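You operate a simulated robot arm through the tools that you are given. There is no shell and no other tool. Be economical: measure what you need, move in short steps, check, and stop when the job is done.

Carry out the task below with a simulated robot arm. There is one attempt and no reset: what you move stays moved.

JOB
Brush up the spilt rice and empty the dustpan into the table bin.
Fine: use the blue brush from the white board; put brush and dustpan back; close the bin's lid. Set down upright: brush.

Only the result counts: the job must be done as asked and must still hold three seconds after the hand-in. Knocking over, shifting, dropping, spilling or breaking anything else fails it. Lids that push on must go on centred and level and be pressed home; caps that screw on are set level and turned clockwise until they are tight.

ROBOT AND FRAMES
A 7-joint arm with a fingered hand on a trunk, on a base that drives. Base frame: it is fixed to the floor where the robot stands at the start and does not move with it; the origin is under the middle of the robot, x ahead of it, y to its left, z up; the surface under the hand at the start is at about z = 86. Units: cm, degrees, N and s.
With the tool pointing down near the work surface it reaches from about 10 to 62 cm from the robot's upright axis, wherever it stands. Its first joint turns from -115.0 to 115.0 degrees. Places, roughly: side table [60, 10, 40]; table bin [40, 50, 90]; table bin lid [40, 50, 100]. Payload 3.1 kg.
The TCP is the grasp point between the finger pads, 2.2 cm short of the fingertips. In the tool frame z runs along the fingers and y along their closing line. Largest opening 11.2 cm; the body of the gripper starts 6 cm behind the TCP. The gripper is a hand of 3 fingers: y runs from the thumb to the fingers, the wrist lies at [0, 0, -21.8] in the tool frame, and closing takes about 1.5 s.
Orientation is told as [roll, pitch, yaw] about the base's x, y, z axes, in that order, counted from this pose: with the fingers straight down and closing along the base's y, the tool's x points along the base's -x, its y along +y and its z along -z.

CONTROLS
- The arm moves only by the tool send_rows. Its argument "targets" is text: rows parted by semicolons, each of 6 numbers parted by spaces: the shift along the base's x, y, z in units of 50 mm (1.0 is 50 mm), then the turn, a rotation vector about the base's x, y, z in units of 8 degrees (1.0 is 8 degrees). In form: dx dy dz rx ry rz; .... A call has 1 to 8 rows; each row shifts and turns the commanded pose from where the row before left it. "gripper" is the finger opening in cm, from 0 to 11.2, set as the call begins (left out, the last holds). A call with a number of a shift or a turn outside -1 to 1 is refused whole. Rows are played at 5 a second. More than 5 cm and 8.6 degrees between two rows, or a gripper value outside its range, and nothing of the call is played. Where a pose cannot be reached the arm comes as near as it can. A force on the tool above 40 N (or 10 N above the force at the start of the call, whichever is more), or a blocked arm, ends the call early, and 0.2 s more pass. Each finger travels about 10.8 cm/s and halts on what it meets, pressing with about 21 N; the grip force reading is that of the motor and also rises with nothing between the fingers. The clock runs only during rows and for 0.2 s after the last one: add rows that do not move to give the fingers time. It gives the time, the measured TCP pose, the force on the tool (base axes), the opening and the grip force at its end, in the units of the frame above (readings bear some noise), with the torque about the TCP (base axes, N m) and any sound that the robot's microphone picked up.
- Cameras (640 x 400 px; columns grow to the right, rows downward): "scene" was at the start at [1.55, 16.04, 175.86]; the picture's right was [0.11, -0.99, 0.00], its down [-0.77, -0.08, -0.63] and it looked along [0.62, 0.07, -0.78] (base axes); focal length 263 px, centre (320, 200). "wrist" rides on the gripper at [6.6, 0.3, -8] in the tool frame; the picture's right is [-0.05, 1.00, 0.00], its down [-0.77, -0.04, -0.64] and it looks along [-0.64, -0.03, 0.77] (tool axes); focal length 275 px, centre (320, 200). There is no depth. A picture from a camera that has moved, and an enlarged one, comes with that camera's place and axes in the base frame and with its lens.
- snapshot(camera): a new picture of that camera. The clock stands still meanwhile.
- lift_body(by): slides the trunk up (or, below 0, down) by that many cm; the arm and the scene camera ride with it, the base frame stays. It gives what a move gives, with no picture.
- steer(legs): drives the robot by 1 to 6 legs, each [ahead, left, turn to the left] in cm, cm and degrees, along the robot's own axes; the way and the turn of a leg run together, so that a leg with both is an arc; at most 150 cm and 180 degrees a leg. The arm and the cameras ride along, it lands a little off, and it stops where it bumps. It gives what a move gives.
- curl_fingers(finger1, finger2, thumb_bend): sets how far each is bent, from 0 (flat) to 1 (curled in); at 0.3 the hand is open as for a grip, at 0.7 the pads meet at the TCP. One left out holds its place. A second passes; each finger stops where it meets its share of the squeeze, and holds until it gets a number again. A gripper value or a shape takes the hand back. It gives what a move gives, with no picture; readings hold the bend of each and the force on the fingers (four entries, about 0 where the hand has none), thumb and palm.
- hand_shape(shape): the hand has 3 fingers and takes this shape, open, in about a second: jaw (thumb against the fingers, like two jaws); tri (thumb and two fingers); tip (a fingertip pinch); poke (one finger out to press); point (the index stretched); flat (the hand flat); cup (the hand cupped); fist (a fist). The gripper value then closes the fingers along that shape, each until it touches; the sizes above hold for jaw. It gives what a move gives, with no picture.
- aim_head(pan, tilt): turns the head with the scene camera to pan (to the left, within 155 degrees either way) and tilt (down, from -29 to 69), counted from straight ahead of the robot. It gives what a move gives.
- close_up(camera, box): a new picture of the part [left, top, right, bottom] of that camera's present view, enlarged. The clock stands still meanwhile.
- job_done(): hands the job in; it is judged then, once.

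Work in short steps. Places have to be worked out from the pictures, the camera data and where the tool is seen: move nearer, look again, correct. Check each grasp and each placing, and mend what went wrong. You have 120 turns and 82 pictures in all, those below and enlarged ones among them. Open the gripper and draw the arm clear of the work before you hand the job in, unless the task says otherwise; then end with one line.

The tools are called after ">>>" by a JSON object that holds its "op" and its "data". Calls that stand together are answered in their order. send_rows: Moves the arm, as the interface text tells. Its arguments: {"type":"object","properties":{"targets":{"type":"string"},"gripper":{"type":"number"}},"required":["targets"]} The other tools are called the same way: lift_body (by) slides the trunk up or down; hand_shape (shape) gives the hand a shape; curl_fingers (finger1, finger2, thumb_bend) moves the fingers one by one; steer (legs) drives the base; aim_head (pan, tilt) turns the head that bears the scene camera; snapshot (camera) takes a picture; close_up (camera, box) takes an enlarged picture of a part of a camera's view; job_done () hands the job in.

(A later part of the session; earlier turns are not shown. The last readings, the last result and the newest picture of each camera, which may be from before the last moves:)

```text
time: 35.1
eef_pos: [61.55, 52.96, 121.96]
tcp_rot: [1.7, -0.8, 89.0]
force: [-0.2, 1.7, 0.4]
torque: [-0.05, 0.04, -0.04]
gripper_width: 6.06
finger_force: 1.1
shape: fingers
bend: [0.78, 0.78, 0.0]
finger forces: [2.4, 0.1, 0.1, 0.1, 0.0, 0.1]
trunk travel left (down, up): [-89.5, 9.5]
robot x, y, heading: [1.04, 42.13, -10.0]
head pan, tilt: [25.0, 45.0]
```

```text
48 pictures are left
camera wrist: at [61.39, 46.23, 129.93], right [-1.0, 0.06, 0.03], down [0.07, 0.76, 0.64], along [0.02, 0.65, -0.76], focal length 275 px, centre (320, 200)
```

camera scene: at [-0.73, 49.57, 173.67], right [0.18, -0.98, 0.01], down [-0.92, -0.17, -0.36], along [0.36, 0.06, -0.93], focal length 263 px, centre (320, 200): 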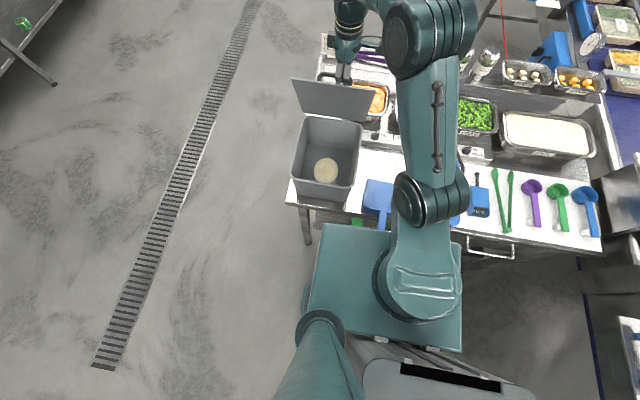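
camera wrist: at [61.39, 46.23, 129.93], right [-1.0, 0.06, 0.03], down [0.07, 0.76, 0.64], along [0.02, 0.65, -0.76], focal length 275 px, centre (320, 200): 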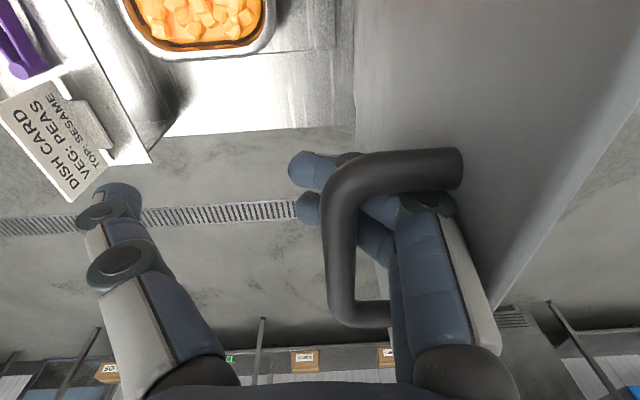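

The lid reads about 89° here and ~92° at the further position. I go back to full reach while lowering 1.5 cm so the fingertips don't block the bar from tipping on toward +x.

>>> {"op": "send_rows", "data": {"targets": "0.2 0 0 0 0 0;0.2 0 -0.05 0 0 0;0.1 0 -0.1 0 0 0;0.1 0 -0.1 0 0 0;0 0 0 0 0 0;0 0 0 0 0 0"}}

>>> {"op": "snapshot", "data": {"camera": "wrist"}}

```text
time: 36.5
eef_pos: [64.52, 52.99, 120.68]
tcp_rot: [1.7, -0.9, 89.1]
force: [0.9, 3.5, 1.3]
torque: [-0.12, 0.04, -0.07]
gripper_width: 6.09
finger_force: 1.5
shape: fingers
bend: [0.78, 0.78, 0.0]
finger forces: [3.3, 0.0, 0.0, 0.1, 0.0, 0.1]
trunk travel left (down, up): [-89.5, 9.5]
robot x, y, heading: [0.78, 41.92, -9.9]
head pan, tilt: [25.0, 45.0]
```

```text
47 pictures are left
camera wrist: at [64.38, 46.25, 128.62], right [-1.0, 0.06, 0.03], down [0.07, 0.76, 0.64], along [0.02, 0.65, -0.76], focal length 275 px, centre (320, 200)
```

wrist: 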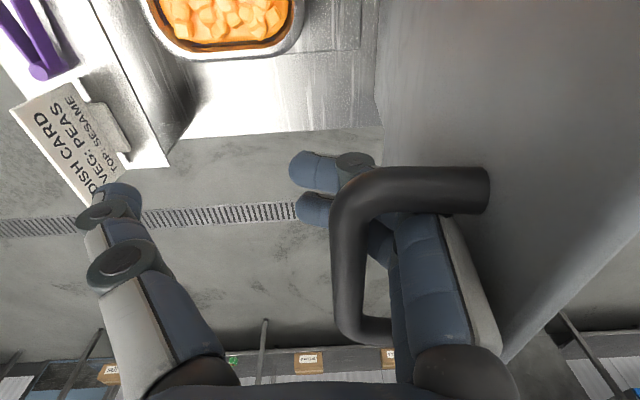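

The lid's top edge is now at x≈60.5: about 97°, past vertical. I back off 1.5 cm to see if it stays.

>>> {"op": "send_rows", "data": {"targets": "-0.15 0.06 0 0 0 0;-0.15 0 0 0 0 0;0 0 0 0 0 0;0 0 0 0 0 0"}}

>>> {"op": "snapshot", "data": {"camera": "wrist"}}

```text
time: 37.5
eef_pos: [63.0, 53.05, 120.78]
tcp_rot: [1.6, -0.8, 89.0]
force: [1.2, 0.4, 1.0]
torque: [0.0, 0.0, -0.01]
gripper_width: 6.09
finger_force: 0.3
shape: fingers
bend: [0.78, 0.78, 0.0]
finger forces: [0.2, 0.0, 0.0, 0.0, 0.0, 0.0]
trunk travel left (down, up): [-89.5, 9.5]
robot x, y, heading: [0.91, 42.32, -10.0]
head pan, tilt: [25.0, 45.0]
```

```text
46 pictures are left
camera wrist: at [62.9, 46.42, 128.65], right [-1.0, 0.06, 0.03], down [0.07, 0.76, 0.65], along [0.02, 0.65, -0.76], focal length 275 px, centre (320, 200)
```

wrist: 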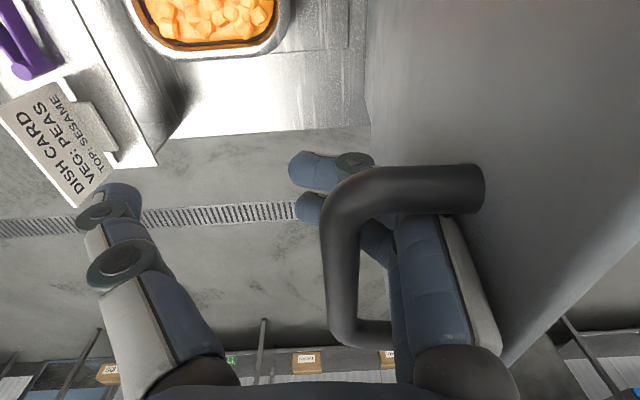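

Forces are ~0, so the lid is no longer pressing back. I return forward 1.5 cm and uncurl the fingers a step to begin slipping out from the bar.

>>> {"op": "send_rows", "data": {"targets": "0.15 0 0 0 0 0;0.15 0 0 0 0 0;0.1 0 0 0 0 0;0 0 0 0 0 0"}}

>>> {"op": "curl_fingers", "data": {"finger1": 0.66, "finger2": 0.66}}

>>> {"op": "snapshot", "data": {"camera": "wrist"}}

```text
time: 38.5
eef_pos: [64.46, 53.15, 120.64]
tcp_rot: [1.7, -0.8, 89.1]
force: [-0.2, 0.9, 0.1]
torque: [0.02, 0.02, -0.03]
gripper_width: 6.11
finger_force: 0.6
shape: fingers
bend: [0.78, 0.78, 0.0]
finger forces: [0.5, 0.3, 0.0, 0.0, 0.0, 0.1]
out of reach, approached as far as the arm can: row 3
trunk travel left (down, up): [-89.5, 9.5]
robot x, y, heading: [1.03, 42.45, -9.8]
head pan, tilt: [25.0, 45.0]
```

```text
time: 39.5
eef_pos: [64.52, 53.08, 120.56]
tcp_rot: [1.6, -0.8, 89.0]
force: [-0.5, 0.5, 0.0]
torque: [0.02, 0.03, -0.02]
gripper_width: 7.78
finger_force: 0.2
shape: fingers
bend: [0.66, 0.66, 0.0]
finger forces: [0.6, 0.0, 0.1, 0.1, 0.1, 0.0]
trunk travel left (down, up): [-89.5, 9.5]
robot x, y, heading: [1.28, 42.16, -9.7]
head pan, tilt: [25.0, 45.0]
```

```text
45 pictures are left
camera wrist: at [64.36, 46.36, 128.52], right [-1.0, 0.06, 0.03], down [0.07, 0.76, 0.65], along [0.02, 0.65, -0.76], focal length 275 px, centre (320, 200)
```

wrist: 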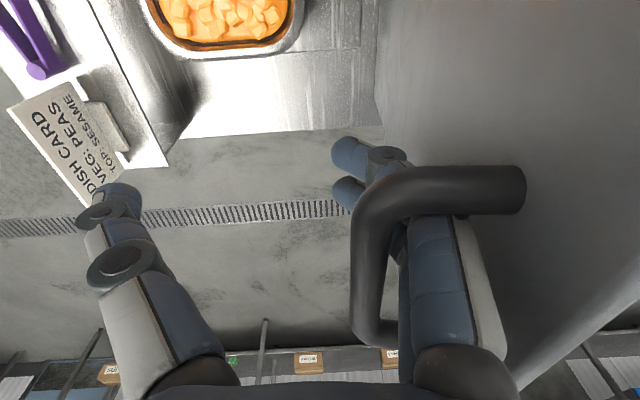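

The lid is still ~5° past vertical with near-zero force. I uncurl further.

>>> {"op": "curl_fingers", "data": {"finger1": 0.5, "finger2": 0.5}}

>>> {"op": "snapshot", "data": {"camera": "wrist"}}

```text
time: 40.5
eef_pos: [64.61, 53.05, 120.67]
tcp_rot: [1.7, -0.8, 89.0]
force: [0.3, 0.6, -0.5]
torque: [-0.05, -0.02, 0.01]
gripper_width: 9.98
finger_force: 0.0
shape: fingers
bend: [0.5, 0.5, 0.0]
finger forces: [0.6, 0.0, 0.0, 0.0, 0.0, 0.1]
trunk travel left (down, up): [-89.5, 9.5]
robot x, y, heading: [0.79, 42.46, -10.0]
head pan, tilt: [25.0, 45.0]
```

```text
44 pictures are left
camera wrist: at [64.37, 46.35, 128.52], right [-1.0, 0.06, 0.03], down [0.07, 0.76, 0.65], along [0.02, 0.65, -0.76], focal length 275 px, centre (320, 200)
```

wrist: 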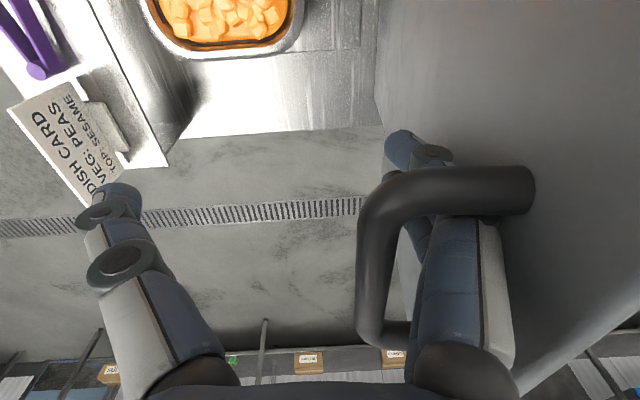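

The fingers are now between bar and lid, nearly straight. I raise the hand gently out.

>>> {"op": "send_rows", "data": {"targets": "0 0 0.3 0 0 0;0 0 0.4 0 0 0;0 0 0.4 0 0 0;0 0 0 0 0 0"}}

>>> {"op": "snapshot", "data": {"camera": "wrist"}}

```text
time: 41.5
eef_pos: [62.96, 52.8, 124.75]
tcp_rot: [1.5, -0.7, 89.0]
force: [0.3, 1.7, 0.1]
torque: [0.03, -0.01, -0.07]
gripper_width: 10.08
finger_force: 0.8
shape: fingers
bend: [0.5, 0.5, 0.0]
finger forces: [1.3, 0.0, 0.0, 0.1, 0.0, 0.0]
out of reach, approached as far as the arm can: row 1, 3
trunk travel left (down, up): [-89.5, 9.5]
robot x, y, heading: [0.6, 41.95, -10.0]
head pan, tilt: [25.0, 45.0]
```

```text
43 pictures are left
camera wrist: at [62.78, 46.09, 132.68], right [-1.0, 0.06, 0.03], down [0.07, 0.76, 0.65], along [0.02, 0.65, -0.76], focal length 275 px, centre (320, 200)
```

wrist: 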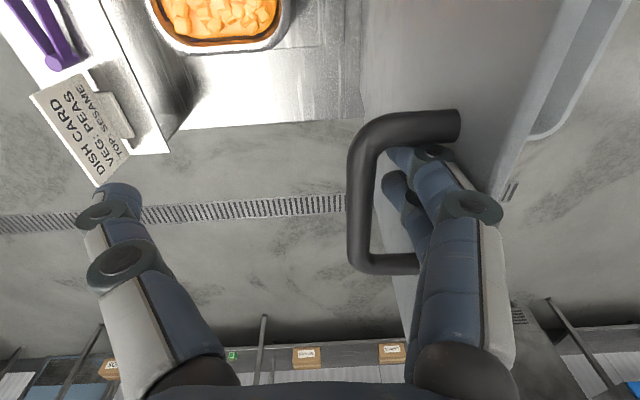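

Rising pulled the hand back in x and the lid is near vertical again. I tilt the hand 12° (wrist back, fingertips forward) to regain reach and move the fingers +x while rising slowly.

>>> {"op": "send_rows", "data": {"targets": "0 0 0 0 -0.5 0;0 0 0 0 -0.5 0;0.2 0.04 0 0 -0.5 0;0.2 0 0 0 0 0;0.2 0 0 0 0 0;0 0 0 0 0 0"}}

>>> {"op": "snapshot", "data": {"camera": "wrist"}}

```text
time: 42.9
eef_pos: [66.08, 52.96, 124.85]
tcp_rot: [-10.3, -1.0, 89.2]
force: [-2.1, -0.6, -7.8]
torque: [0.01, -0.17, 0.03]
gripper_width: 10.4
finger_force: 4.0
shape: fingers
bend: [0.47, 0.47, 0.0]
finger forces: [4.4, 4.1, 0.0, 0.1, 0.0, 0.0]
trunk travel left (down, up): [-89.5, 9.5]
robot x, y, heading: [0.76, 42.1, -10.1]
head pan, tilt: [25.0, 45.0]
```

```text
42 pictures are left
camera wrist: at [64.18, 46.25, 132.45], right [-0.98, 0.06, -0.18], down [-0.07, 0.76, 0.64], along [0.18, 0.65, -0.74], focal length 275 px, centre (320, 200)
```

wrist: 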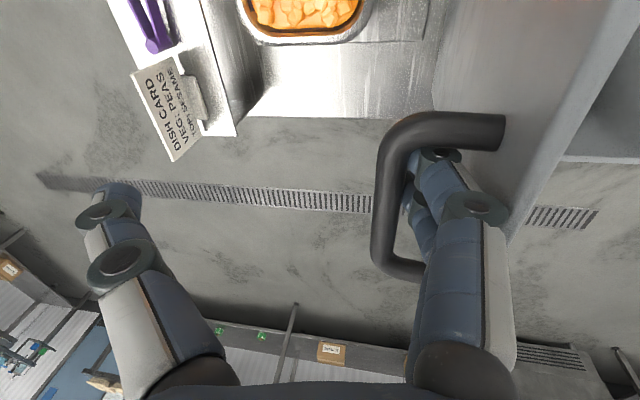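

The fingertips now pull the bar and the lid is ~6° past vertical. I pull a bit more, then rise out over the bar.

>>> {"op": "send_rows", "data": {"targets": "0.15 0 0 0 -0.3 0;0.15 0 0 0 -0.3 0;0.05 0 0.3 0 -0.2 0;0.05 0 0.4 0 0 0;0 0 0.5 0 0 0;0 0 0.5 0 0 0;0 0 0 0 0 0"}}

>>> {"op": "snapshot", "data": {"camera": "wrist"}}

```text
time: 44.5
eef_pos: [66.98, 52.78, 132.84]
tcp_rot: [-16.8, -1.1, 89.4]
force: [-0.5, -0.1, 0.5]
torque: [-0.01, -0.01, 0.02]
gripper_width: 10.1
finger_force: 0.2
shape: fingers
bend: [0.5, 0.5, 0.0]
finger forces: [0.0, 0.1, 0.0, 0.1, 0.1, 0.0]
out of reach, approached as far as the arm can: row 6
trunk travel left (down, up): [-89.5, 9.5]
robot x, y, heading: [0.57, 42.03, -10.0]
head pan, tilt: [25.0, 45.0]
```

```text
41 pictures are left
camera wrist: at [64.39, 46.03, 140.33], right [-0.96, 0.06, -0.29], down [-0.14, 0.76, 0.63], along [0.26, 0.65, -0.72], focal length 275 px, centre (320, 200)
```

wrist: 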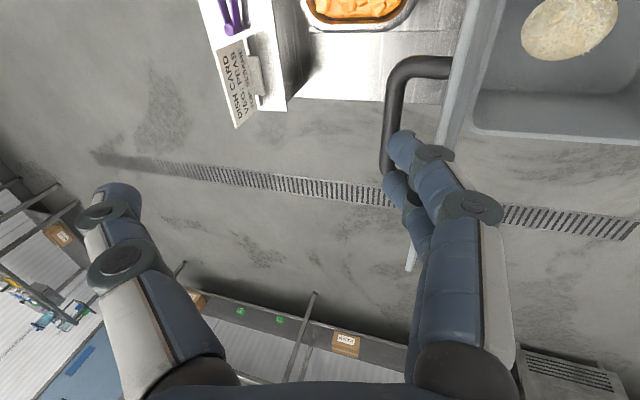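

The lid is free and leans about 11° past vertical. I retreat over its top edge, well clear, then check it.

>>> {"op": "send_rows", "data": {"targets": "-0.3 0 0.4 0 0 0;-0.5 0 0.5 0 0.5 0;-1 0 0.5 0 0.5 0;-1 0 0.2 0 0.5 0;-1 0 0 0 0.5 0;-1 0 0 0 0.1 0"}}

>>> {"op": "aim_head", "data": {"pan": 25, "tilt": 55}}

>>> {"op": "snapshot", "data": {"camera": "scene"}}

```text
refused: row 3 steps farther than a row can; nothing moved
```

```text
time: 45.2
eef_pos: [67.09, 52.72, 132.96]
tcp_rot: [-16.7, -1.1, 89.3]
force: [0.8, -0.9, -0.2]
torque: [0.01, -0.03, -0.02]
gripper_width: 10.11
finger_force: 0.1
shape: fingers
bend: [0.5, 0.5, 0.0]
finger forces: [0.1, 0.0, 0.0, 0.0, 0.1, 0.0]
trunk travel left (down, up): [-89.5, 9.5]
robot x, y, heading: [0.92, 41.95, -10.0]
head pan, tilt: [25.0, 55.0]
```

```text
40 pictures are left
camera scene: at [4.55, 60.09, 175.35], right [0.26, -0.97, 0.0], down [-0.79, -0.21, -0.57], along [0.55, 0.15, -0.82], focal length 263 px, centre (320, 200)
```

scene: 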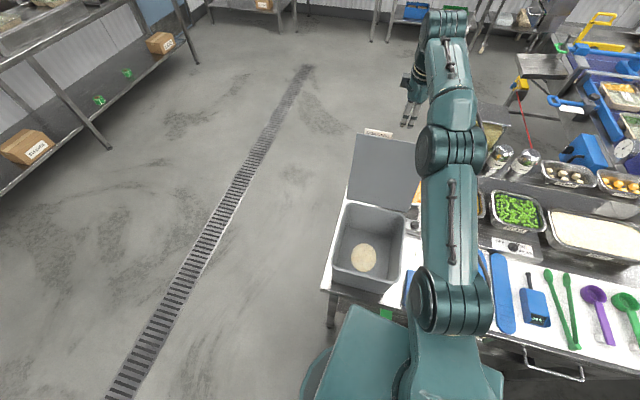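

The lid stays open. I retreat over it with smaller steps, and turn/drive the robot back to face the work.

>>> {"op": "send_rows", "data": {"targets": "-0.3 0 0.4 0 0 0;-0.5 0 0.5 0 0.5 0;-0.8 0 0.4 0 0.5 0;-0.9 0 0.2 0 0.5 0;-0.9 0 0 0 0.5 0;-0.9 0 0 0 0.1 0;-0.8 0 0 0 0 0", "gripper": 8}}

>>> {"op": "steer", "data": {"legs": [[-1, 0, 10], [0, -14, 0]]}}

```text
time: 46.8
eef_pos: [41.0, 52.74, 140.27]
tcp_rot: [0.0, -0.9, 89.0]
force: [-0.3, 0.1, -0.4]
torque: [-0.02, -0.02, 0.03]
gripper_width: 8.01
finger_force: 0.0
shape: jaw
bend: [0.66, 0.66, 0.63]
finger forces: [0.1, 0.0, 0.1, 0.0, 0.0, 0.1]
out of reach, approached as far as the arm can: row 2
trunk travel left (down, up): [-89.5, 9.5]
robot x, y, heading: [0.55, 41.83, -9.9]
head pan, tilt: [25.0, 55.0]
```

```text
time: 48.8
eef_pos: [37.95, 45.62, 140.17]
tcp_rot: [-0.1, -0.8, 99.0]
force: [-0.1, 0.5, -0.5]
torque: [-0.04, -0.02, -0.01]
gripper_width: 8.03
finger_force: 0.1
shape: jaw
bend: [0.66, 0.66, 0.63]
finger forces: [0.1, 0.0, 0.1, 0.0, 0.0, 0.0]
trunk travel left (down, up): [-89.5, 9.5]
robot x, y, heading: [-0.04, 28.4, 0.0]
head pan, tilt: [25.0, 55.0]
```

Robot is square to the table at y≈28. I turn the hand back to yaw 0 and move above the brush handle at about (39.5, 16.8).

>>> {"op": "send_rows", "data": {"targets": "0 -0.7 -0.3 0 0 -1;0 -0.7 -0.3 0 0 -1;0 -0.7 -0.3 0 0 -1;0 -0.7 -0.3 0 0 -1;0 -0.7 -0.3 0 0 -1;0.1 -0.7 -0.3 0 0 -1;0.1 -0.7 -0.3 0 0 -1;0.1 -0.7 -0.3 0 0 -1", "gripper": 8}}

>>> {"op": "send_rows", "data": {"targets": "0 -0.05 -0.4 0 0 -1;0 -0.05 -0.4 0 0 -1;0 -0.05 -0.4 0 0 -1;0 0 -0.4 0.1 0 -1;0 0 -0.4 0 0 -0.37"}}

>>> {"op": "snapshot", "data": {"camera": "wrist"}}

```text
time: 50.6
eef_pos: [39.34, 17.24, 128.03]
tcp_rot: [0.1, -0.8, 34.9]
force: [-0.7, -0.1, -0.3]
torque: [-0.01, -0.01, -0.01]
gripper_width: 8.01
finger_force: 0.1
shape: jaw
bend: [0.66, 0.66, 0.63]
finger forces: [0.0, 0.0, 0.0, 0.1, 0.0, 0.0]
trunk travel left (down, up): [-89.5, 9.5]
robot x, y, heading: [-0.19, 28.52, 0.1]
head pan, tilt: [25.0, 55.0]
```

```text
time: 51.8
eef_pos: [39.31, 16.64, 117.99]
tcp_rot: [0.8, -0.9, -0.2]
force: [0.0, -0.7, 0.0]
torque: [0.0, -0.01, 0.0]
gripper_width: 7.98
finger_force: 0.1
shape: jaw
bend: [0.66, 0.66, 0.63]
finger forces: [0.0, 0.0, 0.1, 0.1, 0.1, 0.0]
trunk travel left (down, up): [-89.5, 9.5]
robot x, y, heading: [-0.43, 28.28, -0.1]
head pan, tilt: [25.0, 55.0]
```

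```text
39 pictures are left
camera wrist: at [32.71, 16.93, 125.9], right [0.05, 1.0, 0.01], down [0.76, -0.05, 0.65], along [0.65, -0.02, -0.76], focal length 275 px, centre (320, 200)
```

wrist: 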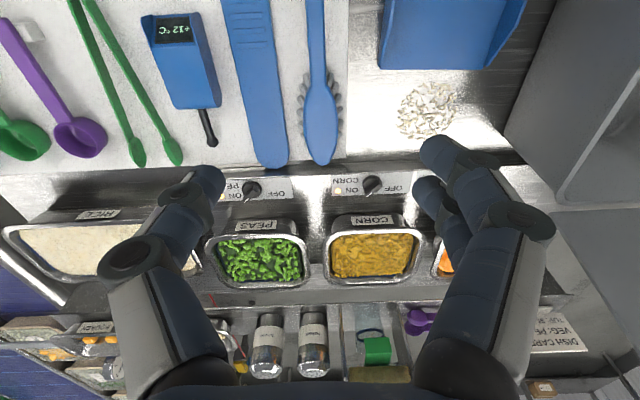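

The brush handle lies at y≈16.8, x 33–43, head x 43–57; a spatula's edge is at y≈11.5–12. I narrow to 5 cm and descend to z≈94 over the handle at x≈38.5.

>>> {"op": "send_rows", "data": {"targets": "0 0 -0.8 0 0 0;0 0.02 -0.8 0 0 0;0 0.02 -0.8 0 0 0;0 0 -0.8 0 0 0;-0.1 0 -0.8 0 0 0;-0.1 0 -0.8 0 0 0;0 0 0 0 0 0", "gripper": 5}}

>>> {"op": "snapshot", "data": {"camera": "wrist"}}

```text
time: 53.4
eef_pos: [38.35, 16.97, 94.11]
tcp_rot: [0.9, -0.9, -0.1]
force: [0.5, -1.1, 0.8]
torque: [0.01, -0.02, 0.01]
gripper_width: 5.06
finger_force: 0.0
shape: jaw
bend: [0.73, 0.73, 0.7]
finger forces: [0.1, 0.0, 0.0, 0.0, 0.0, 0.0]
trunk travel left (down, up): [-89.5, 9.5]
robot x, y, heading: [-0.15, 28.35, -0.1]
head pan, tilt: [25.0, 55.0]
```

```text
38 pictures are left
camera wrist: at [31.66, 17.19, 101.92], right [0.05, 1.0, 0.01], down [0.76, -0.05, 0.65], along [0.65, -0.02, -0.76], focal length 275 px, centre (320, 200)
```

wrist: 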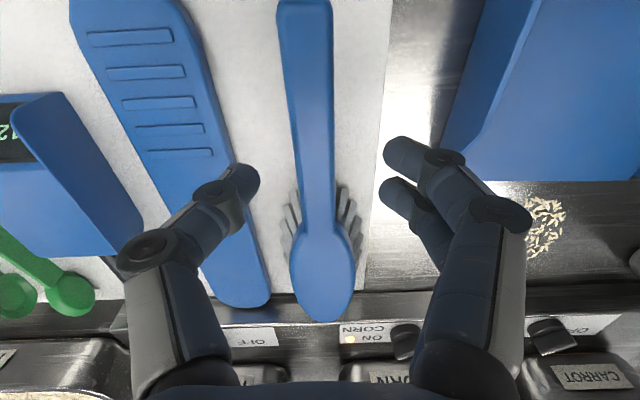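

Thumb and fingers straddle the handle with room beside the spatula. I lower to z≈89.8 and close.

>>> {"op": "send_rows", "data": {"targets": "0 -0.04 -0.45 0 0 0;0 -0.04 -0.4 0 0 0;0 0 0 0 0 0"}}

>>> {"op": "send_rows", "data": {"targets": "0 0 0 0 0 0;0 0 0 0 0 0;0 0 0 0 0 0;0 0 0 0 0 0;0 0 0 0 0 0;0 0 0 0 0 0;0 0 0 0 0 0", "gripper": 0}}

>>> {"op": "snapshot", "data": {"camera": "wrist"}}

```text
time: 54.2
eef_pos: [38.4, 16.63, 89.84]
tcp_rot: [0.7, -0.9, -0.1]
force: [0.5, 0.2, 0.6]
torque: [0.02, 0.0, -0.01]
gripper_width: 5.04
finger_force: 0.1
shape: jaw
bend: [0.73, 0.73, 0.7]
finger forces: [0.0, 0.1, 0.0, 0.0, 0.1, 0.1]
trunk travel left (down, up): [-89.5, 9.5]
robot x, y, heading: [-0.16, 28.43, -0.1]
head pan, tilt: [25.0, 55.0]
```

```text
time: 55.8
eef_pos: [38.4, 16.7, 89.9]
tcp_rot: [0.8, -1.0, -0.1]
force: [-0.7, 0.0, -1.2]
torque: [0.04, 0.03, -0.01]
gripper_width: 0.41
finger_force: 21.1
shape: jaw
bend: [0.72, 0.73, 0.76]
finger forces: [7.9, 7.2, 0.1, 0.0, 17.8, 0.0]
trunk travel left (down, up): [-89.5, 9.5]
robot x, y, heading: [0.11, 28.01, 0.1]
head pan, tilt: [25.0, 55.0]
```

```text
37 pictures are left
camera wrist: at [31.63, 16.81, 97.72], right [0.05, 1.0, 0.01], down [0.76, -0.05, 0.65], along [0.65, -0.02, -0.76], focal length 275 px, centre (320, 200)
```

wrist: 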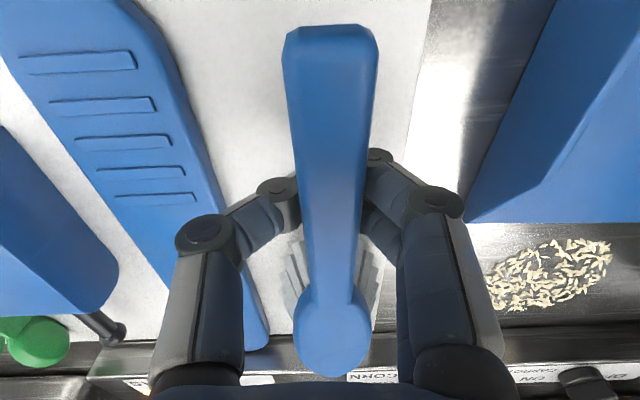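

The fingers have closed around the handle from both sides (forces ≈ 15 vs 18 N). Resting reference: TCP (38.4, 16.7, 89.9). I lift 8 cm and check the grip.

>>> {"op": "send_rows", "data": {"targets": "0 0 0.3 0 0 0;0 0 0.4 0 0 0;0 0 0.5 0 0 0;0 0 0.5 0 0 0;0 0 0 0 0 0"}}

>>> {"op": "snapshot", "data": {"camera": "wrist"}}

>>> {"op": "snapshot", "data": {"camera": "scene"}}

```text
time: 57.0
eef_pos: [38.37, 16.65, 98.3]
tcp_rot: [0.7, -1.0, -0.2]
force: [0.1, 0.7, -1.1]
torque: [-0.01, -0.03, 0.03]
gripper_width: 0.08
finger_force: 21.4
shape: jaw
bend: [0.73, 0.73, 0.75]
finger forces: [0.2, 0.5, 0.0, 0.1, 0.1, 0.1]
trunk travel left (down, up): [-89.5, 9.5]
robot x, y, heading: [-0.25, 28.23, -0.0]
head pan, tilt: [25.0, 55.0]
```

```text
36 pictures are left
camera wrist: at [31.63, 16.81, 106.23], right [0.05, 1.0, 0.01], down [0.76, -0.05, 0.65], along [0.65, -0.02, -0.76], focal length 275 px, centre (320, 200)
```

wrist: 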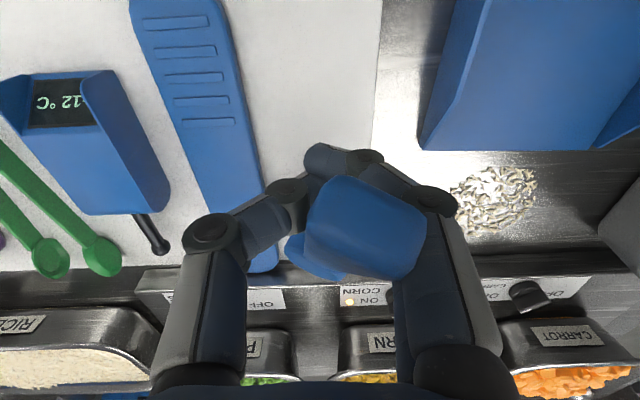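

```text
35 pictures are left
camera scene: at [0.42, 46.46, 175.35], right [0.42, -0.91, 0.0], down [-0.74, -0.35, -0.57], along [0.52, 0.24, -0.82], focal length 263 px, centre (320, 200)
```

scene: 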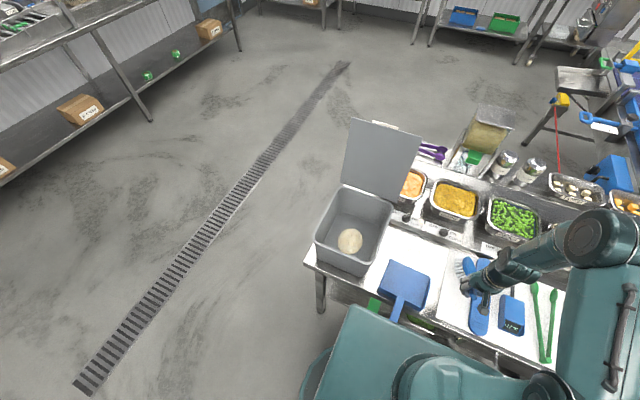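

The handle sat above the pads and the brush now hangs loosely in the curled fingers. I look closely before setting it back down.

>>> {"op": "close_up", "data": {"camera": "scene", "box": [420, 220, 580, 320]}}

```text
4.00 times, centred on (500, 270) of scene
camera zoom: at [0.42, 46.46, 175.35], right [0.42, -0.91, 0.0], down [-0.74, -0.35, -0.57], along [0.52, 0.24, -0.82], focal length 1050 px, centre (-400, -80)
```

zoom: 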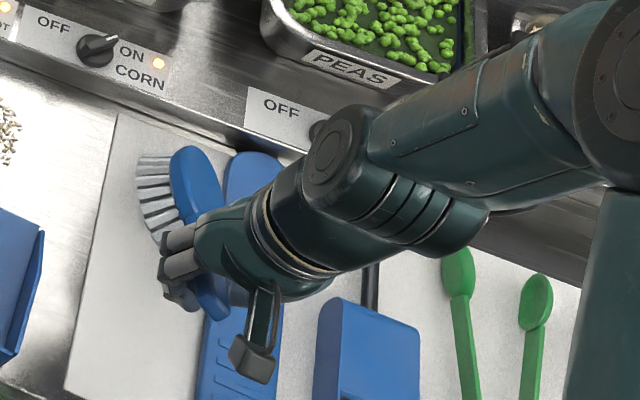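

The brush has rolled so its bristles face +y and it rests on the closed fingers. I lower it gently back to the board.

>>> {"op": "send_rows", "data": {"targets": "0 0 -0.4 0 0 0;0 0 -0.4 0 0 0;0 0 -0.3 0 0 0;0 0 -0.3 0 0 0;0 0 -0.2 0 0 0;0 0 0 0 0 0"}}

>>> {"op": "snapshot", "data": {"camera": "wrist"}}

```text
time: 58.4
eef_pos: [38.31, 16.46, 90.41]
tcp_rot: [0.8, -0.9, -0.1]
force: [-0.8, -0.9, -1.3]
torque: [-0.04, -0.01, -0.01]
gripper_width: 0.09
finger_force: 20.5
shape: jaw
bend: [0.73, 0.73, 0.75]
finger forces: [0.4, 0.0, 0.0, 0.1, 0.3, 0.0]
trunk travel left (down, up): [-89.5, 9.5]
robot x, y, heading: [-0.32, 28.3, 0.0]
head pan, tilt: [25.0, 55.0]
```

```text
33 pictures are left
camera wrist: at [31.61, 16.75, 98.23], right [0.05, 1.0, 0.01], down [0.76, -0.05, 0.65], along [0.65, -0.02, -0.76], focal length 275 px, centre (320, 200)
```

wrist: 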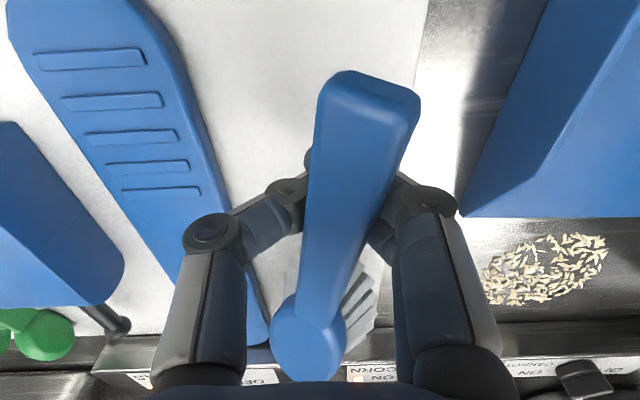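

Back on the board the brush has nearly righted itself. I open to 4.5 cm to let it settle.

>>> {"op": "send_rows", "data": {"targets": "0 0 0 0 0 0;0 0 0 0 0 0;0 0 0 0 0 0;0 0 0 0 0 0;0 0 0 0 0 0", "gripper": 4.5}}

>>> {"op": "snapshot", "data": {"camera": "wrist"}}

```text
time: 59.6
eef_pos: [38.32, 16.47, 90.36]
tcp_rot: [0.8, -0.9, 0.0]
force: [-0.5, 0.7, 0.7]
torque: [0.0, -0.01, 0.0]
gripper_width: 4.43
finger_force: 0.0
shape: jaw
bend: [0.73, 0.73, 0.7]
finger forces: [0.0, 0.0, 0.0, 0.0, 0.1, 0.0]
trunk travel left (down, up): [-89.5, 9.5]
robot x, y, heading: [0.01, 28.35, 0.1]
head pan, tilt: [25.0, 55.0]
```

```text
32 pictures are left
camera wrist: at [31.61, 16.75, 98.25], right [0.05, 1.0, 0.01], down [0.76, -0.05, 0.65], along [0.65, -0.02, -0.76], focal length 275 px, centre (320, 200)
```

wrist: 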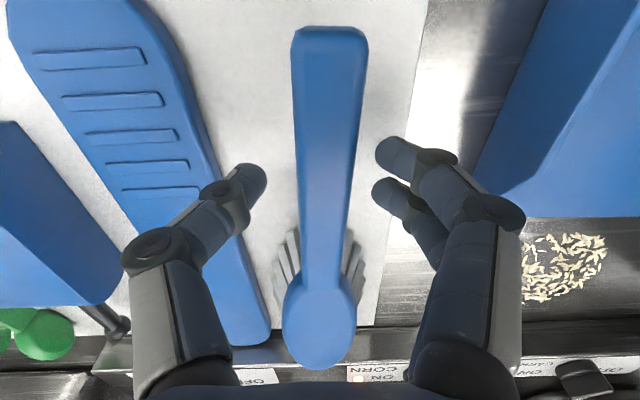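

The brush has settled level and upright. The pads were too low, so the tips wrapped under; I raise 1.3 cm so the fingertip pads pinch the handle's sides, and close.

>>> {"op": "send_rows", "data": {"targets": "0 0.05 0.26 0 0 0;0 0 0 0 0 0"}}

>>> {"op": "send_rows", "data": {"targets": "0 0 0 0 0 0;0 0 0 0 0 0;0 0 0 0 0 0;0 0 0 0 0 0;0 0 0 0 0 0;0 0 0 0 0 0;0 0 0 0 0 0", "gripper": 0}}

>>> {"op": "snapshot", "data": {"camera": "wrist"}}

```text
time: 60.2
eef_pos: [38.46, 16.84, 91.73]
tcp_rot: [0.9, -1.0, 0.0]
force: [0.1, -0.8, 0.4]
torque: [-0.01, 0.02, 0.0]
gripper_width: 4.45
finger_force: 0.1
shape: jaw
bend: [0.73, 0.73, 0.7]
finger forces: [0.0, 0.0, 0.0, 0.0, 0.0, 0.1]
trunk travel left (down, up): [-89.5, 9.5]
robot x, y, heading: [-0.15, 28.23, 0.1]
head pan, tilt: [25.0, 55.0]
```

```text
time: 61.8
eef_pos: [38.29, 16.75, 91.8]
tcp_rot: [0.9, -1.0, -0.1]
force: [0.7, 0.4, -0.4]
torque: [-0.01, 0.0, -0.04]
gripper_width: 2.12
finger_force: 21.1
shape: jaw
bend: [0.73, 0.73, 0.7]
finger forces: [9.5, 9.4, 0.1, 0.0, 19.0, 0.0]
trunk travel left (down, up): [-89.5, 9.5]
robot x, y, heading: [-0.38, 28.02, 0.1]
head pan, tilt: [25.0, 55.0]
```

```text
31 pictures are left
camera wrist: at [31.67, 17.01, 99.59], right [0.05, 1.0, 0.01], down [0.76, -0.05, 0.65], along [0.65, -0.02, -0.76], focal length 275 px, centre (320, 200)
```

wrist: 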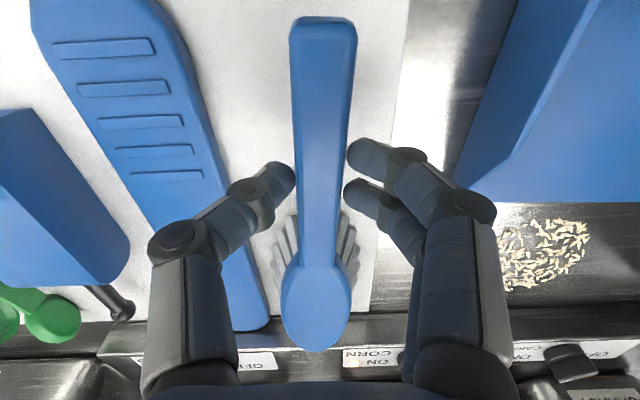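

A true pinch now: 2.1 cm opening, 19 N each side. Rest reference: TCP (38.3, 16.75, 91.8). I lift and check.

>>> {"op": "send_rows", "data": {"targets": "0 0 0.2 0 0 0;0 0 0.3 0 0 0;0 0 0.5 0 0 0;0 0 0.5 0 0 0;0 0 0.4 0 0 0;0 0 0 0 0 0"}}

>>> {"op": "snapshot", "data": {"camera": "wrist"}}

```text
time: 63.2
eef_pos: [38.36, 16.8, 101.17]
tcp_rot: [0.8, -0.8, 0.0]
force: [0.4, -0.7, -0.9]
torque: [0.04, 0.09, -0.02]
gripper_width: 2.04
finger_force: 21.2
shape: jaw
bend: [0.73, 0.73, 0.7]
finger forces: [10.7, 8.8, 0.0, 0.0, 19.5, 0.0]
trunk travel left (down, up): [-89.5, 9.5]
robot x, y, heading: [-0.2, 28.05, -0.0]
head pan, tilt: [25.0, 55.0]
```

```text
30 pictures are left
camera wrist: at [31.64, 17.01, 109.12], right [0.05, 1.0, 0.01], down [0.76, -0.05, 0.65], along [0.65, -0.02, -0.76], focal length 275 px, centre (320, 200)
```

wrist: 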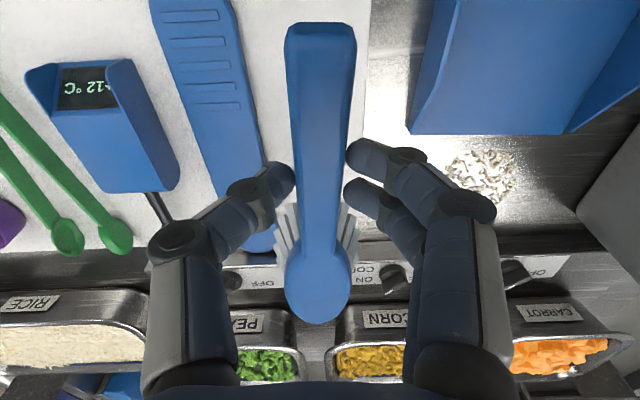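

The brush is firmly pinched with bristles down. I rotate it +90° (head toward +y) at height, shifting to y≈20.5.

>>> {"op": "send_rows", "data": {"targets": "0 0.1 0.1 0 0 1;0 0.1 0.1 0 0 1;0 0.1 0 0 0 1;0 0.1 0 0 0 1;0 0.1 0 0 0 1;0 0.1 0 0 0 1;0 0.1 0 0 0 1;0 0 0 0 0 1"}}

>>> {"op": "send_rows", "data": {"targets": "0 0 0 0 0 1;0.5 0 0 0 0 1;0.7 0 0 0 0 1;0.8 0 0 0 0 0.25;0.8 0 0 0 0 0;0.3 0 0 0 0 0;0 0 0 0 0 0"}}

>>> {"op": "aim_head", "data": {"pan": 5, "tilt": 55}}

>>> {"op": "snapshot", "data": {"camera": "scene"}}

>>> {"op": "snapshot", "data": {"camera": "wrist"}}

```text
time: 65.0
eef_pos: [38.47, 20.3, 102.13]
tcp_rot: [0.8, -0.9, 64.1]
force: [0.9, -0.3, -2.1]
torque: [-0.1, 0.08, -0.03]
gripper_width: 2.06
finger_force: 20.9
shape: jaw
bend: [0.73, 0.73, 0.7]
finger forces: [10.6, 9.0, 0.0, 0.1, 19.6, 0.1]
trunk travel left (down, up): [-89.5, 9.5]
robot x, y, heading: [-0.04, 28.59, -0.1]
head pan, tilt: [25.0, 55.0]
```

```text
time: 66.6
eef_pos: [51.09, 20.41, 102.09]
tcp_rot: [0.9, -0.6, 89.7]
force: [0.3, 1.0, -1.3]
torque: [-0.07, 0.03, -0.02]
gripper_width: 2.03
finger_force: 20.9
shape: jaw
bend: [0.73, 0.72, 0.7]
finger forces: [10.9, 9.2, 0.0, 0.1, 20.0, 0.0]
out of reach, approached as far as the arm can: row 5, 6
trunk travel left (down, up): [-89.5, 9.5]
robot x, y, heading: [-0.44, 28.23, 0.1]
head pan, tilt: [25.0, 55.0]
```

```text
time: 67.5
eef_pos: [51.06, 20.49, 102.19]
tcp_rot: [0.8, -0.7, 89.6]
force: [0.0, 0.1, -2.0]
torque: [-0.1, 0.03, 0.0]
gripper_width: 2.03
finger_force: 20.1
shape: jaw
bend: [0.73, 0.72, 0.7]
finger forces: [11.0, 9.2, 0.1, 0.0, 20.1, 0.1]
trunk travel left (down, up): [-89.5, 9.5]
robot x, y, heading: [-0.57, 28.35, 0.2]
head pan, tilt: [5.0, 55.0]
```

```text
29 pictures are left
camera scene: at [1.03, 44.06, 175.35], right [0.09, -1.0, 0.0], down [-0.82, -0.07, -0.57], along [0.57, 0.05, -0.82], focal length 263 px, centre (320, 200)
```

scene: 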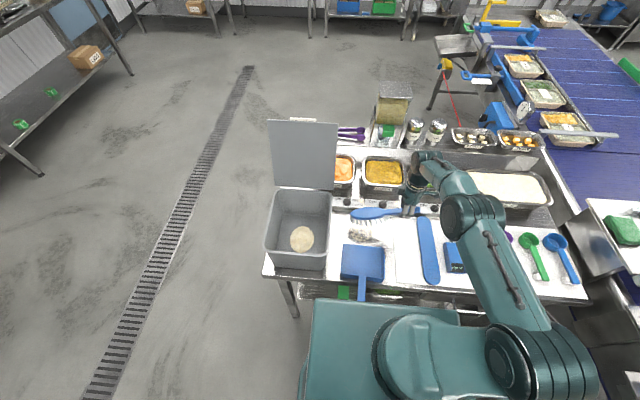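

```text
28 pictures are left
camera wrist: at [50.92, 13.79, 110.01], right [-1.0, 0.05, 0.01], down [0.05, 0.76, 0.64], along [0.02, 0.64, -0.77], focal length 275 px, centre (320, 200)
```

wrist: 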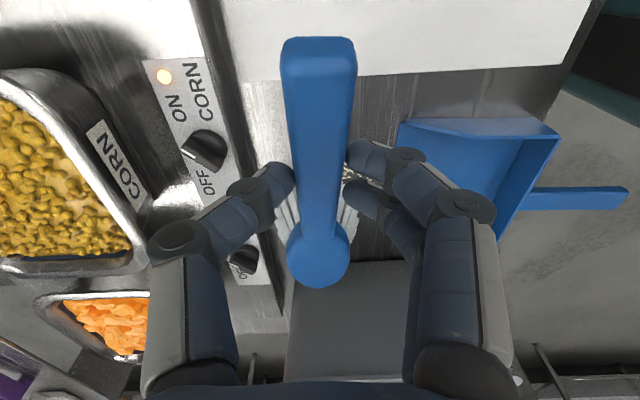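

The arm runs out of reach at x=51 in this yaw because the target lies to my right. I back off in x, raise a bit, drive 18 cm right, and bring the brush back left with the arm.

>>> {"op": "send_rows", "data": {"targets": "-0.8 0 0.3 0 0 0;-0.6 0 0.3 0 0 0;0 0 0 0 0 0"}}

>>> {"op": "steer", "data": {"legs": [[0, -18, 0]]}}

>>> {"op": "send_rows", "data": {"targets": "0 0.8 0 0 0 0;0.2 0.8 0 0 0 0;0.3 0.8 0 0 0 0;0.3 0.8 0 0 0 0;0.5 0.4 0 0 0 0;0.2 0 -0.5 0 0 0"}}

```text
time: 68.3
eef_pos: [44.22, 20.28, 105.09]
tcp_rot: [0.8, -0.9, 90.0]
force: [0.3, -0.3, -1.1]
torque: [-0.12, 0.01, 0.0]
gripper_width: 2.02
finger_force: 21.1
shape: jaw
bend: [0.74, 0.72, 0.7]
finger forces: [10.7, 8.9, 0.0, 0.0, 19.8, 0.0]
trunk travel left (down, up): [-89.5, 9.5]
robot x, y, heading: [-0.19, 28.31, -0.0]
head pan, tilt: [5.0, 55.0]
```

```text
time: 69.8
eef_pos: [44.06, 2.52, 105.16]
tcp_rot: [0.8, -0.8, 90.1]
force: [0.6, 0.7, -1.2]
torque: [-0.06, 0.0, 0.01]
gripper_width: 2.02
finger_force: 21.0
shape: jaw
bend: [0.74, 0.72, 0.7]
finger forces: [10.7, 9.1, 0.0, 0.0, 19.8, 0.0]
trunk travel left (down, up): [-89.5, 9.5]
robot x, y, heading: [-0.34, 10.39, -0.1]
head pan, tilt: [5.0, 55.0]
```

```text
time: 71.2
eef_pos: [51.79, 20.57, 102.47]
tcp_rot: [1.0, -1.0, 90.0]
force: [-0.5, 0.3, -1.4]
torque: [-0.06, -0.02, 0.02]
gripper_width: 2.01
finger_force: 21.0
shape: jaw
bend: [0.74, 0.72, 0.7]
finger forces: [10.3, 8.8, 0.0, 0.1, 19.2, 0.0]
trunk travel left (down, up): [-89.5, 9.5]
robot x, y, heading: [0.18, 10.34, 0.1]
head pan, tilt: [5.0, 55.0]
```

Reach is fine now. I move to x≈53.8, tilt 8° so the far bristles lead, and descend to z≈95 for a look.

>>> {"op": "send_rows", "data": {"targets": "0.2 0 -0.3 0 0.5 0;0.2 0 -0.4 0 0.5 0;0 0 -0.4 0 0 0;0 0 -0.4 0 0 0;0 0 0 0 0 0"}}

>>> {"op": "snapshot", "data": {"camera": "wrist"}}

>>> {"op": "close_up", "data": {"camera": "scene", "box": [160, 150, 400, 300]}}

```text
time: 72.4
eef_pos: [53.52, 20.44, 95.03]
tcp_rot: [8.7, -0.9, 89.8]
force: [-0.9, 0.1, 0.7]
torque: [0.08, -0.01, 0.01]
gripper_width: 2.02
finger_force: 20.8
shape: jaw
bend: [0.73, 0.73, 0.7]
finger forces: [8.8, 10.9, 0.0, 0.1, 19.6, 0.0]
trunk travel left (down, up): [-89.5, 9.5]
robot x, y, heading: [0.22, 9.9, -0.1]
head pan, tilt: [5.0, 55.0]
```

```text
27 pictures are left
camera wrist: at [54.53, 13.7, 102.88], right [-0.99, 0.05, 0.15], down [0.14, 0.76, 0.64], along [-0.09, 0.65, -0.76], focal length 275 px, centre (320, 200)
```

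wrist: 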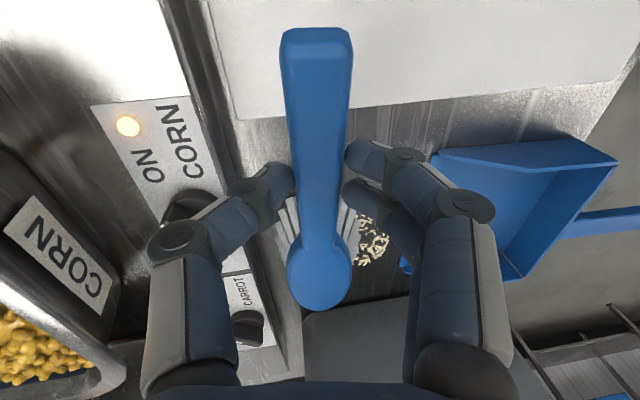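

```text
2.67 times, centred on (280, 225) of scene
camera zoom: at [1.0, 26.04, 175.35], right [0.09, -1.0, 0.0], down [-0.82, -0.07, -0.57], along [0.57, 0.05, -0.82], focal length 700 px, centre (427, 133)
```

zoom: 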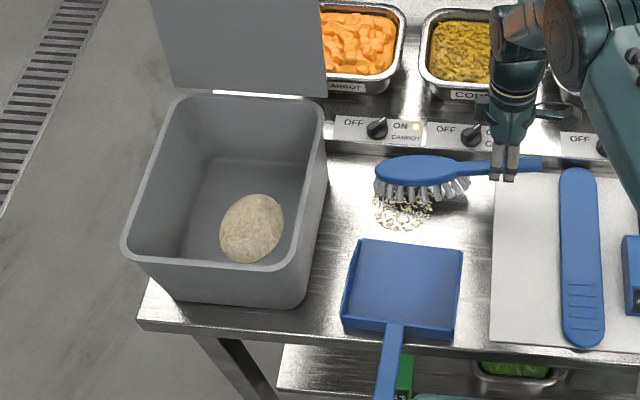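

The brush hovers behind the rice; rice spans y≈30–38, so I shift 1.2 cm left, lower until the bristles meet the table.

>>> {"op": "send_rows", "data": {"targets": "0 0.24 0 0 0 0;0 0 -0.25 0 0 0;0 0 -0.2 0 0 0;0 0 -0.2 0 0 0;0 0 0 0 0 0"}}

>>> {"op": "close_up", "data": {"camera": "scene", "box": [260, 180, 380, 255]}}

```text
time: 73.6
eef_pos: [53.68, 21.68, 91.83]
tcp_rot: [8.8, -1.0, 89.8]
force: [0.0, 0.1, 1.0]
torque: [0.2, -0.01, 0.03]
gripper_width: 2.03
finger_force: 21.6
shape: jaw
bend: [0.73, 0.73, 0.7]
finger forces: [8.2, 11.7, 0.0, 0.0, 19.8, 0.1]
trunk travel left (down, up): [-89.5, 9.5]
robot x, y, heading: [-0.08, 10.21, -0.1]
head pan, tilt: [5.0, 55.0]
```

```text
5.33 times, centred on (320, 218) of scene
camera zoom: at [1.03, 26.03, 175.35], right [0.09, -1.0, 0.0], down [-0.82, -0.07, -0.57], along [0.57, 0.05, -0.82], focal length 1401 px, centre (320, 107)
```

zoom: 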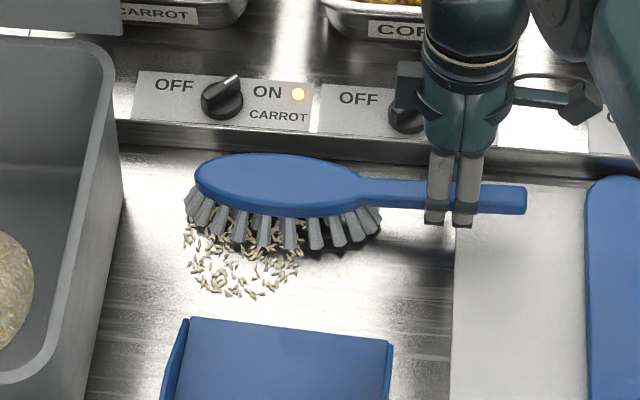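

The bristles are almost on the table (head torque rising). I press 0.6 cm lower, nudge left 0.5, and sweep 5.5 cm toward the pan.

>>> {"op": "send_rows", "data": {"targets": "0 0.1 -0.12 0 0 0;-0.15 0 0 0 0 0;-0.2 0 0 0 0 0;-0.25 0 0 0 0 0;-0.25 0 0 0 0 0;-0.25 0 0 0 0 0;0 0 0 0 0 0"}}

>>> {"op": "close_up", "data": {"camera": "scene", "box": [260, 180, 380, 255]}}

```text
time: 75.2
eef_pos: [48.11, 22.14, 91.12]
tcp_rot: [8.8, -0.8, 89.8]
force: [0.7, -0.1, 3.5]
torque: [0.14, -0.17, -0.06]
gripper_width: 2.08
finger_force: 19.9
shape: jaw
bend: [0.72, 0.73, 0.71]
finger forces: [10.0, 11.4, 0.0, 0.1, 22.6, 0.0]
trunk travel left (down, up): [-89.5, 9.5]
robot x, y, heading: [-0.31, 10.73, 0.4]
head pan, tilt: [5.0, 55.0]
```

```text
5.33 times, centred on (320, 218) of scene
camera zoom: at [1.05, 26.04, 175.35], right [0.09, -1.0, 0.0], down [-0.82, -0.07, -0.57], along [0.57, 0.05, -0.82], focal length 1401 px, centre (320, 107)
```

zoom: 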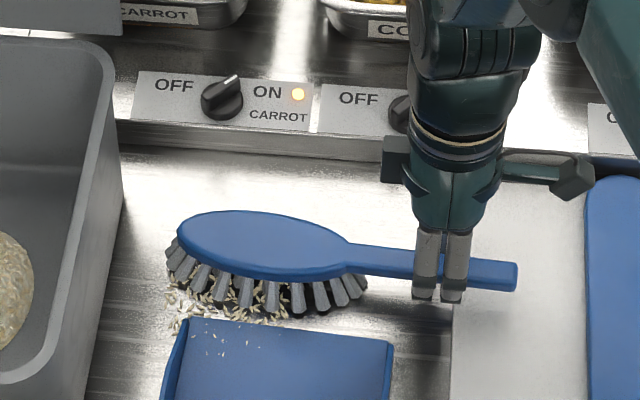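

Rice is moving into the pan, but a few grains drift toward the pan's left corner. I lift, shift 3 cm left and 2 back, and sweep diagonally (−x, −y) to gather the left side.

>>> {"op": "send_rows", "data": {"targets": "0.2 0 0.4 0 0 0;0.3 0.4 0.2 0 0 0;0 0.5 0 0 0 0;0 0 -0.3 0 0 0;0 0 -0.3 0 0 0;-0.15 -0.25 0 0 0 0;-0.15 -0.3 0 0 0 0;0 0 0 0 0 0"}}

>>> {"op": "close_up", "data": {"camera": "scene", "box": [260, 180, 380, 255]}}

```text
time: 77.0
eef_pos: [49.1, 23.8, 91.31]
tcp_rot: [8.9, -0.9, 89.9]
force: [0.4, 0.2, 3.1]
torque: [0.14, -0.11, -0.04]
gripper_width: 2.07
finger_force: 21.1
shape: jaw
bend: [0.72, 0.73, 0.71]
finger forces: [10.0, 11.0, 0.0, 0.0, 21.4, 0.1]
trunk travel left (down, up): [-89.5, 9.5]
robot x, y, heading: [-0.23, 9.93, -0.2]
head pan, tilt: [5.0, 55.0]
```

```text
5.33 times, centred on (320, 218) of scene
camera zoom: at [0.98, 26.09, 175.35], right [0.09, -1.0, 0.0], down [-0.82, -0.07, -0.57], along [0.57, 0.05, -0.82], focal length 1401 px, centre (320, 107)
```

zoom: 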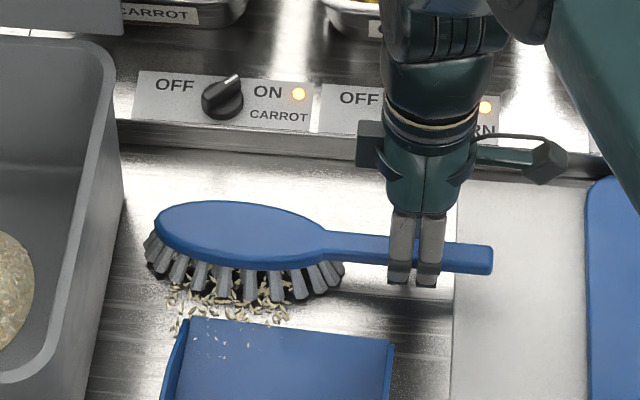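

Some grains sit by the pan's left corner. I lift, place the brush tip left of them (x≈46.5, y≈26.8), and draw it rightward.

>>> {"op": "send_rows", "data": {"targets": "0 0 0.5 0 0 0;-0.2 0.3 0 0 0 0;-0.3 0.3 0 0 0 0;0 0 -0.25 0 0 0;0 0 -0.25 0 0 0;0 -0.3 0 0 0 0;0 -0.35 0 0 0 0;0 0 0 0 0 0"}}

>>> {"op": "close_up", "data": {"camera": "scene", "box": [260, 180, 380, 255]}}

```text
time: 78.8
eef_pos: [46.69, 23.63, 91.31]
tcp_rot: [8.8, -0.9, 89.9]
force: [-0.2, -0.6, 2.9]
torque: [0.12, -0.07, 0.04]
gripper_width: 2.07
finger_force: 21.3
shape: jaw
bend: [0.72, 0.73, 0.71]
finger forces: [10.2, 11.1, 0.1, 0.0, 21.1, 0.0]
trunk travel left (down, up): [-89.5, 9.5]
robot x, y, heading: [-0.14, 10.35, 0.1]
head pan, tilt: [5.0, 55.0]
```

```text
5.33 times, centred on (320, 218) of scene
camera zoom: at [0.95, 26.12, 175.35], right [0.09, -1.0, 0.0], down [-0.82, -0.07, -0.57], along [0.57, 0.05, -0.82], focal length 1401 px, centre (320, 107)
```

zoom: 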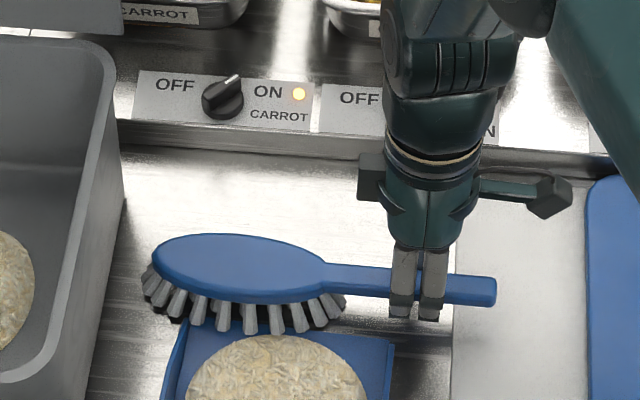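

The rice is now a single heap in the dustpan. I lift the brush, undo the tilt and turn it back toward its place on the board.

>>> {"op": "send_rows", "data": {"targets": "0 0 0.5 0 0 0;0 0 0.7 0 -0.5 0;0 0 0.7 0 -0.5 0;-0.2 0 0.7 0 0 0;-0.3 0 0 0 0 -1;-0.3 -0.1 0 0 0 -1;-0.3 -0.1 0 0 0 -1;-0.3 -0.2 0 0 0 -1"}}

>>> {"op": "send_rows", "data": {"targets": "-0.2 -0.2 0 0 0 -1;0 -0.2 0 0 0 -1;0 -0.2 0 0 0 -1;0 -0.2 0 0 0 -1;0 -0.15 0 0 0 -1;0 0 0 0 0 -1;0 0 0 0 0 -1;0 0 0 0 0 -0.25"}}

>>> {"op": "snapshot", "data": {"camera": "wrist"}}

```text
time: 80.6
eef_pos: [39.5, 21.57, 104.23]
tcp_rot: [0.7, -0.9, 57.9]
force: [-0.1, 0.5, -1.0]
torque: [-0.05, 0.06, 0.01]
gripper_width: 2.07
finger_force: 20.5
shape: jaw
bend: [0.73, 0.72, 0.71]
finger forces: [11.0, 9.4, 0.1, 0.0, 20.2, 0.0]
trunk travel left (down, up): [-89.5, 9.5]
robot x, y, heading: [-0.07, 10.02, -0.1]
head pan, tilt: [5.0, 55.0]
```

```text
time: 82.4
eef_pos: [38.61, 16.82, 104.2]
tcp_rot: [0.8, -1.0, 0.0]
force: [0.2, -1.0, -1.8]
torque: [0.0, 0.1, -0.01]
gripper_width: 2.07
finger_force: 21.0
shape: jaw
bend: [0.73, 0.72, 0.71]
finger forces: [11.0, 9.4, 0.0, 0.0, 20.3, 0.0]
trunk travel left (down, up): [-89.5, 9.5]
robot x, y, heading: [-0.27, 9.99, 0.1]
head pan, tilt: [5.0, 55.0]
```

```text
21 pictures are left
camera wrist: at [31.96, 17.1, 112.09], right [0.05, 1.0, 0.01], down [0.76, -0.05, 0.65], along [0.65, -0.02, -0.76], focal length 275 px, centre (320, 200)
```

wrist: 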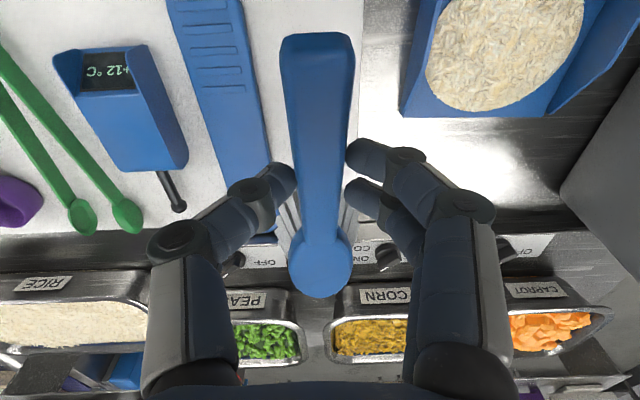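

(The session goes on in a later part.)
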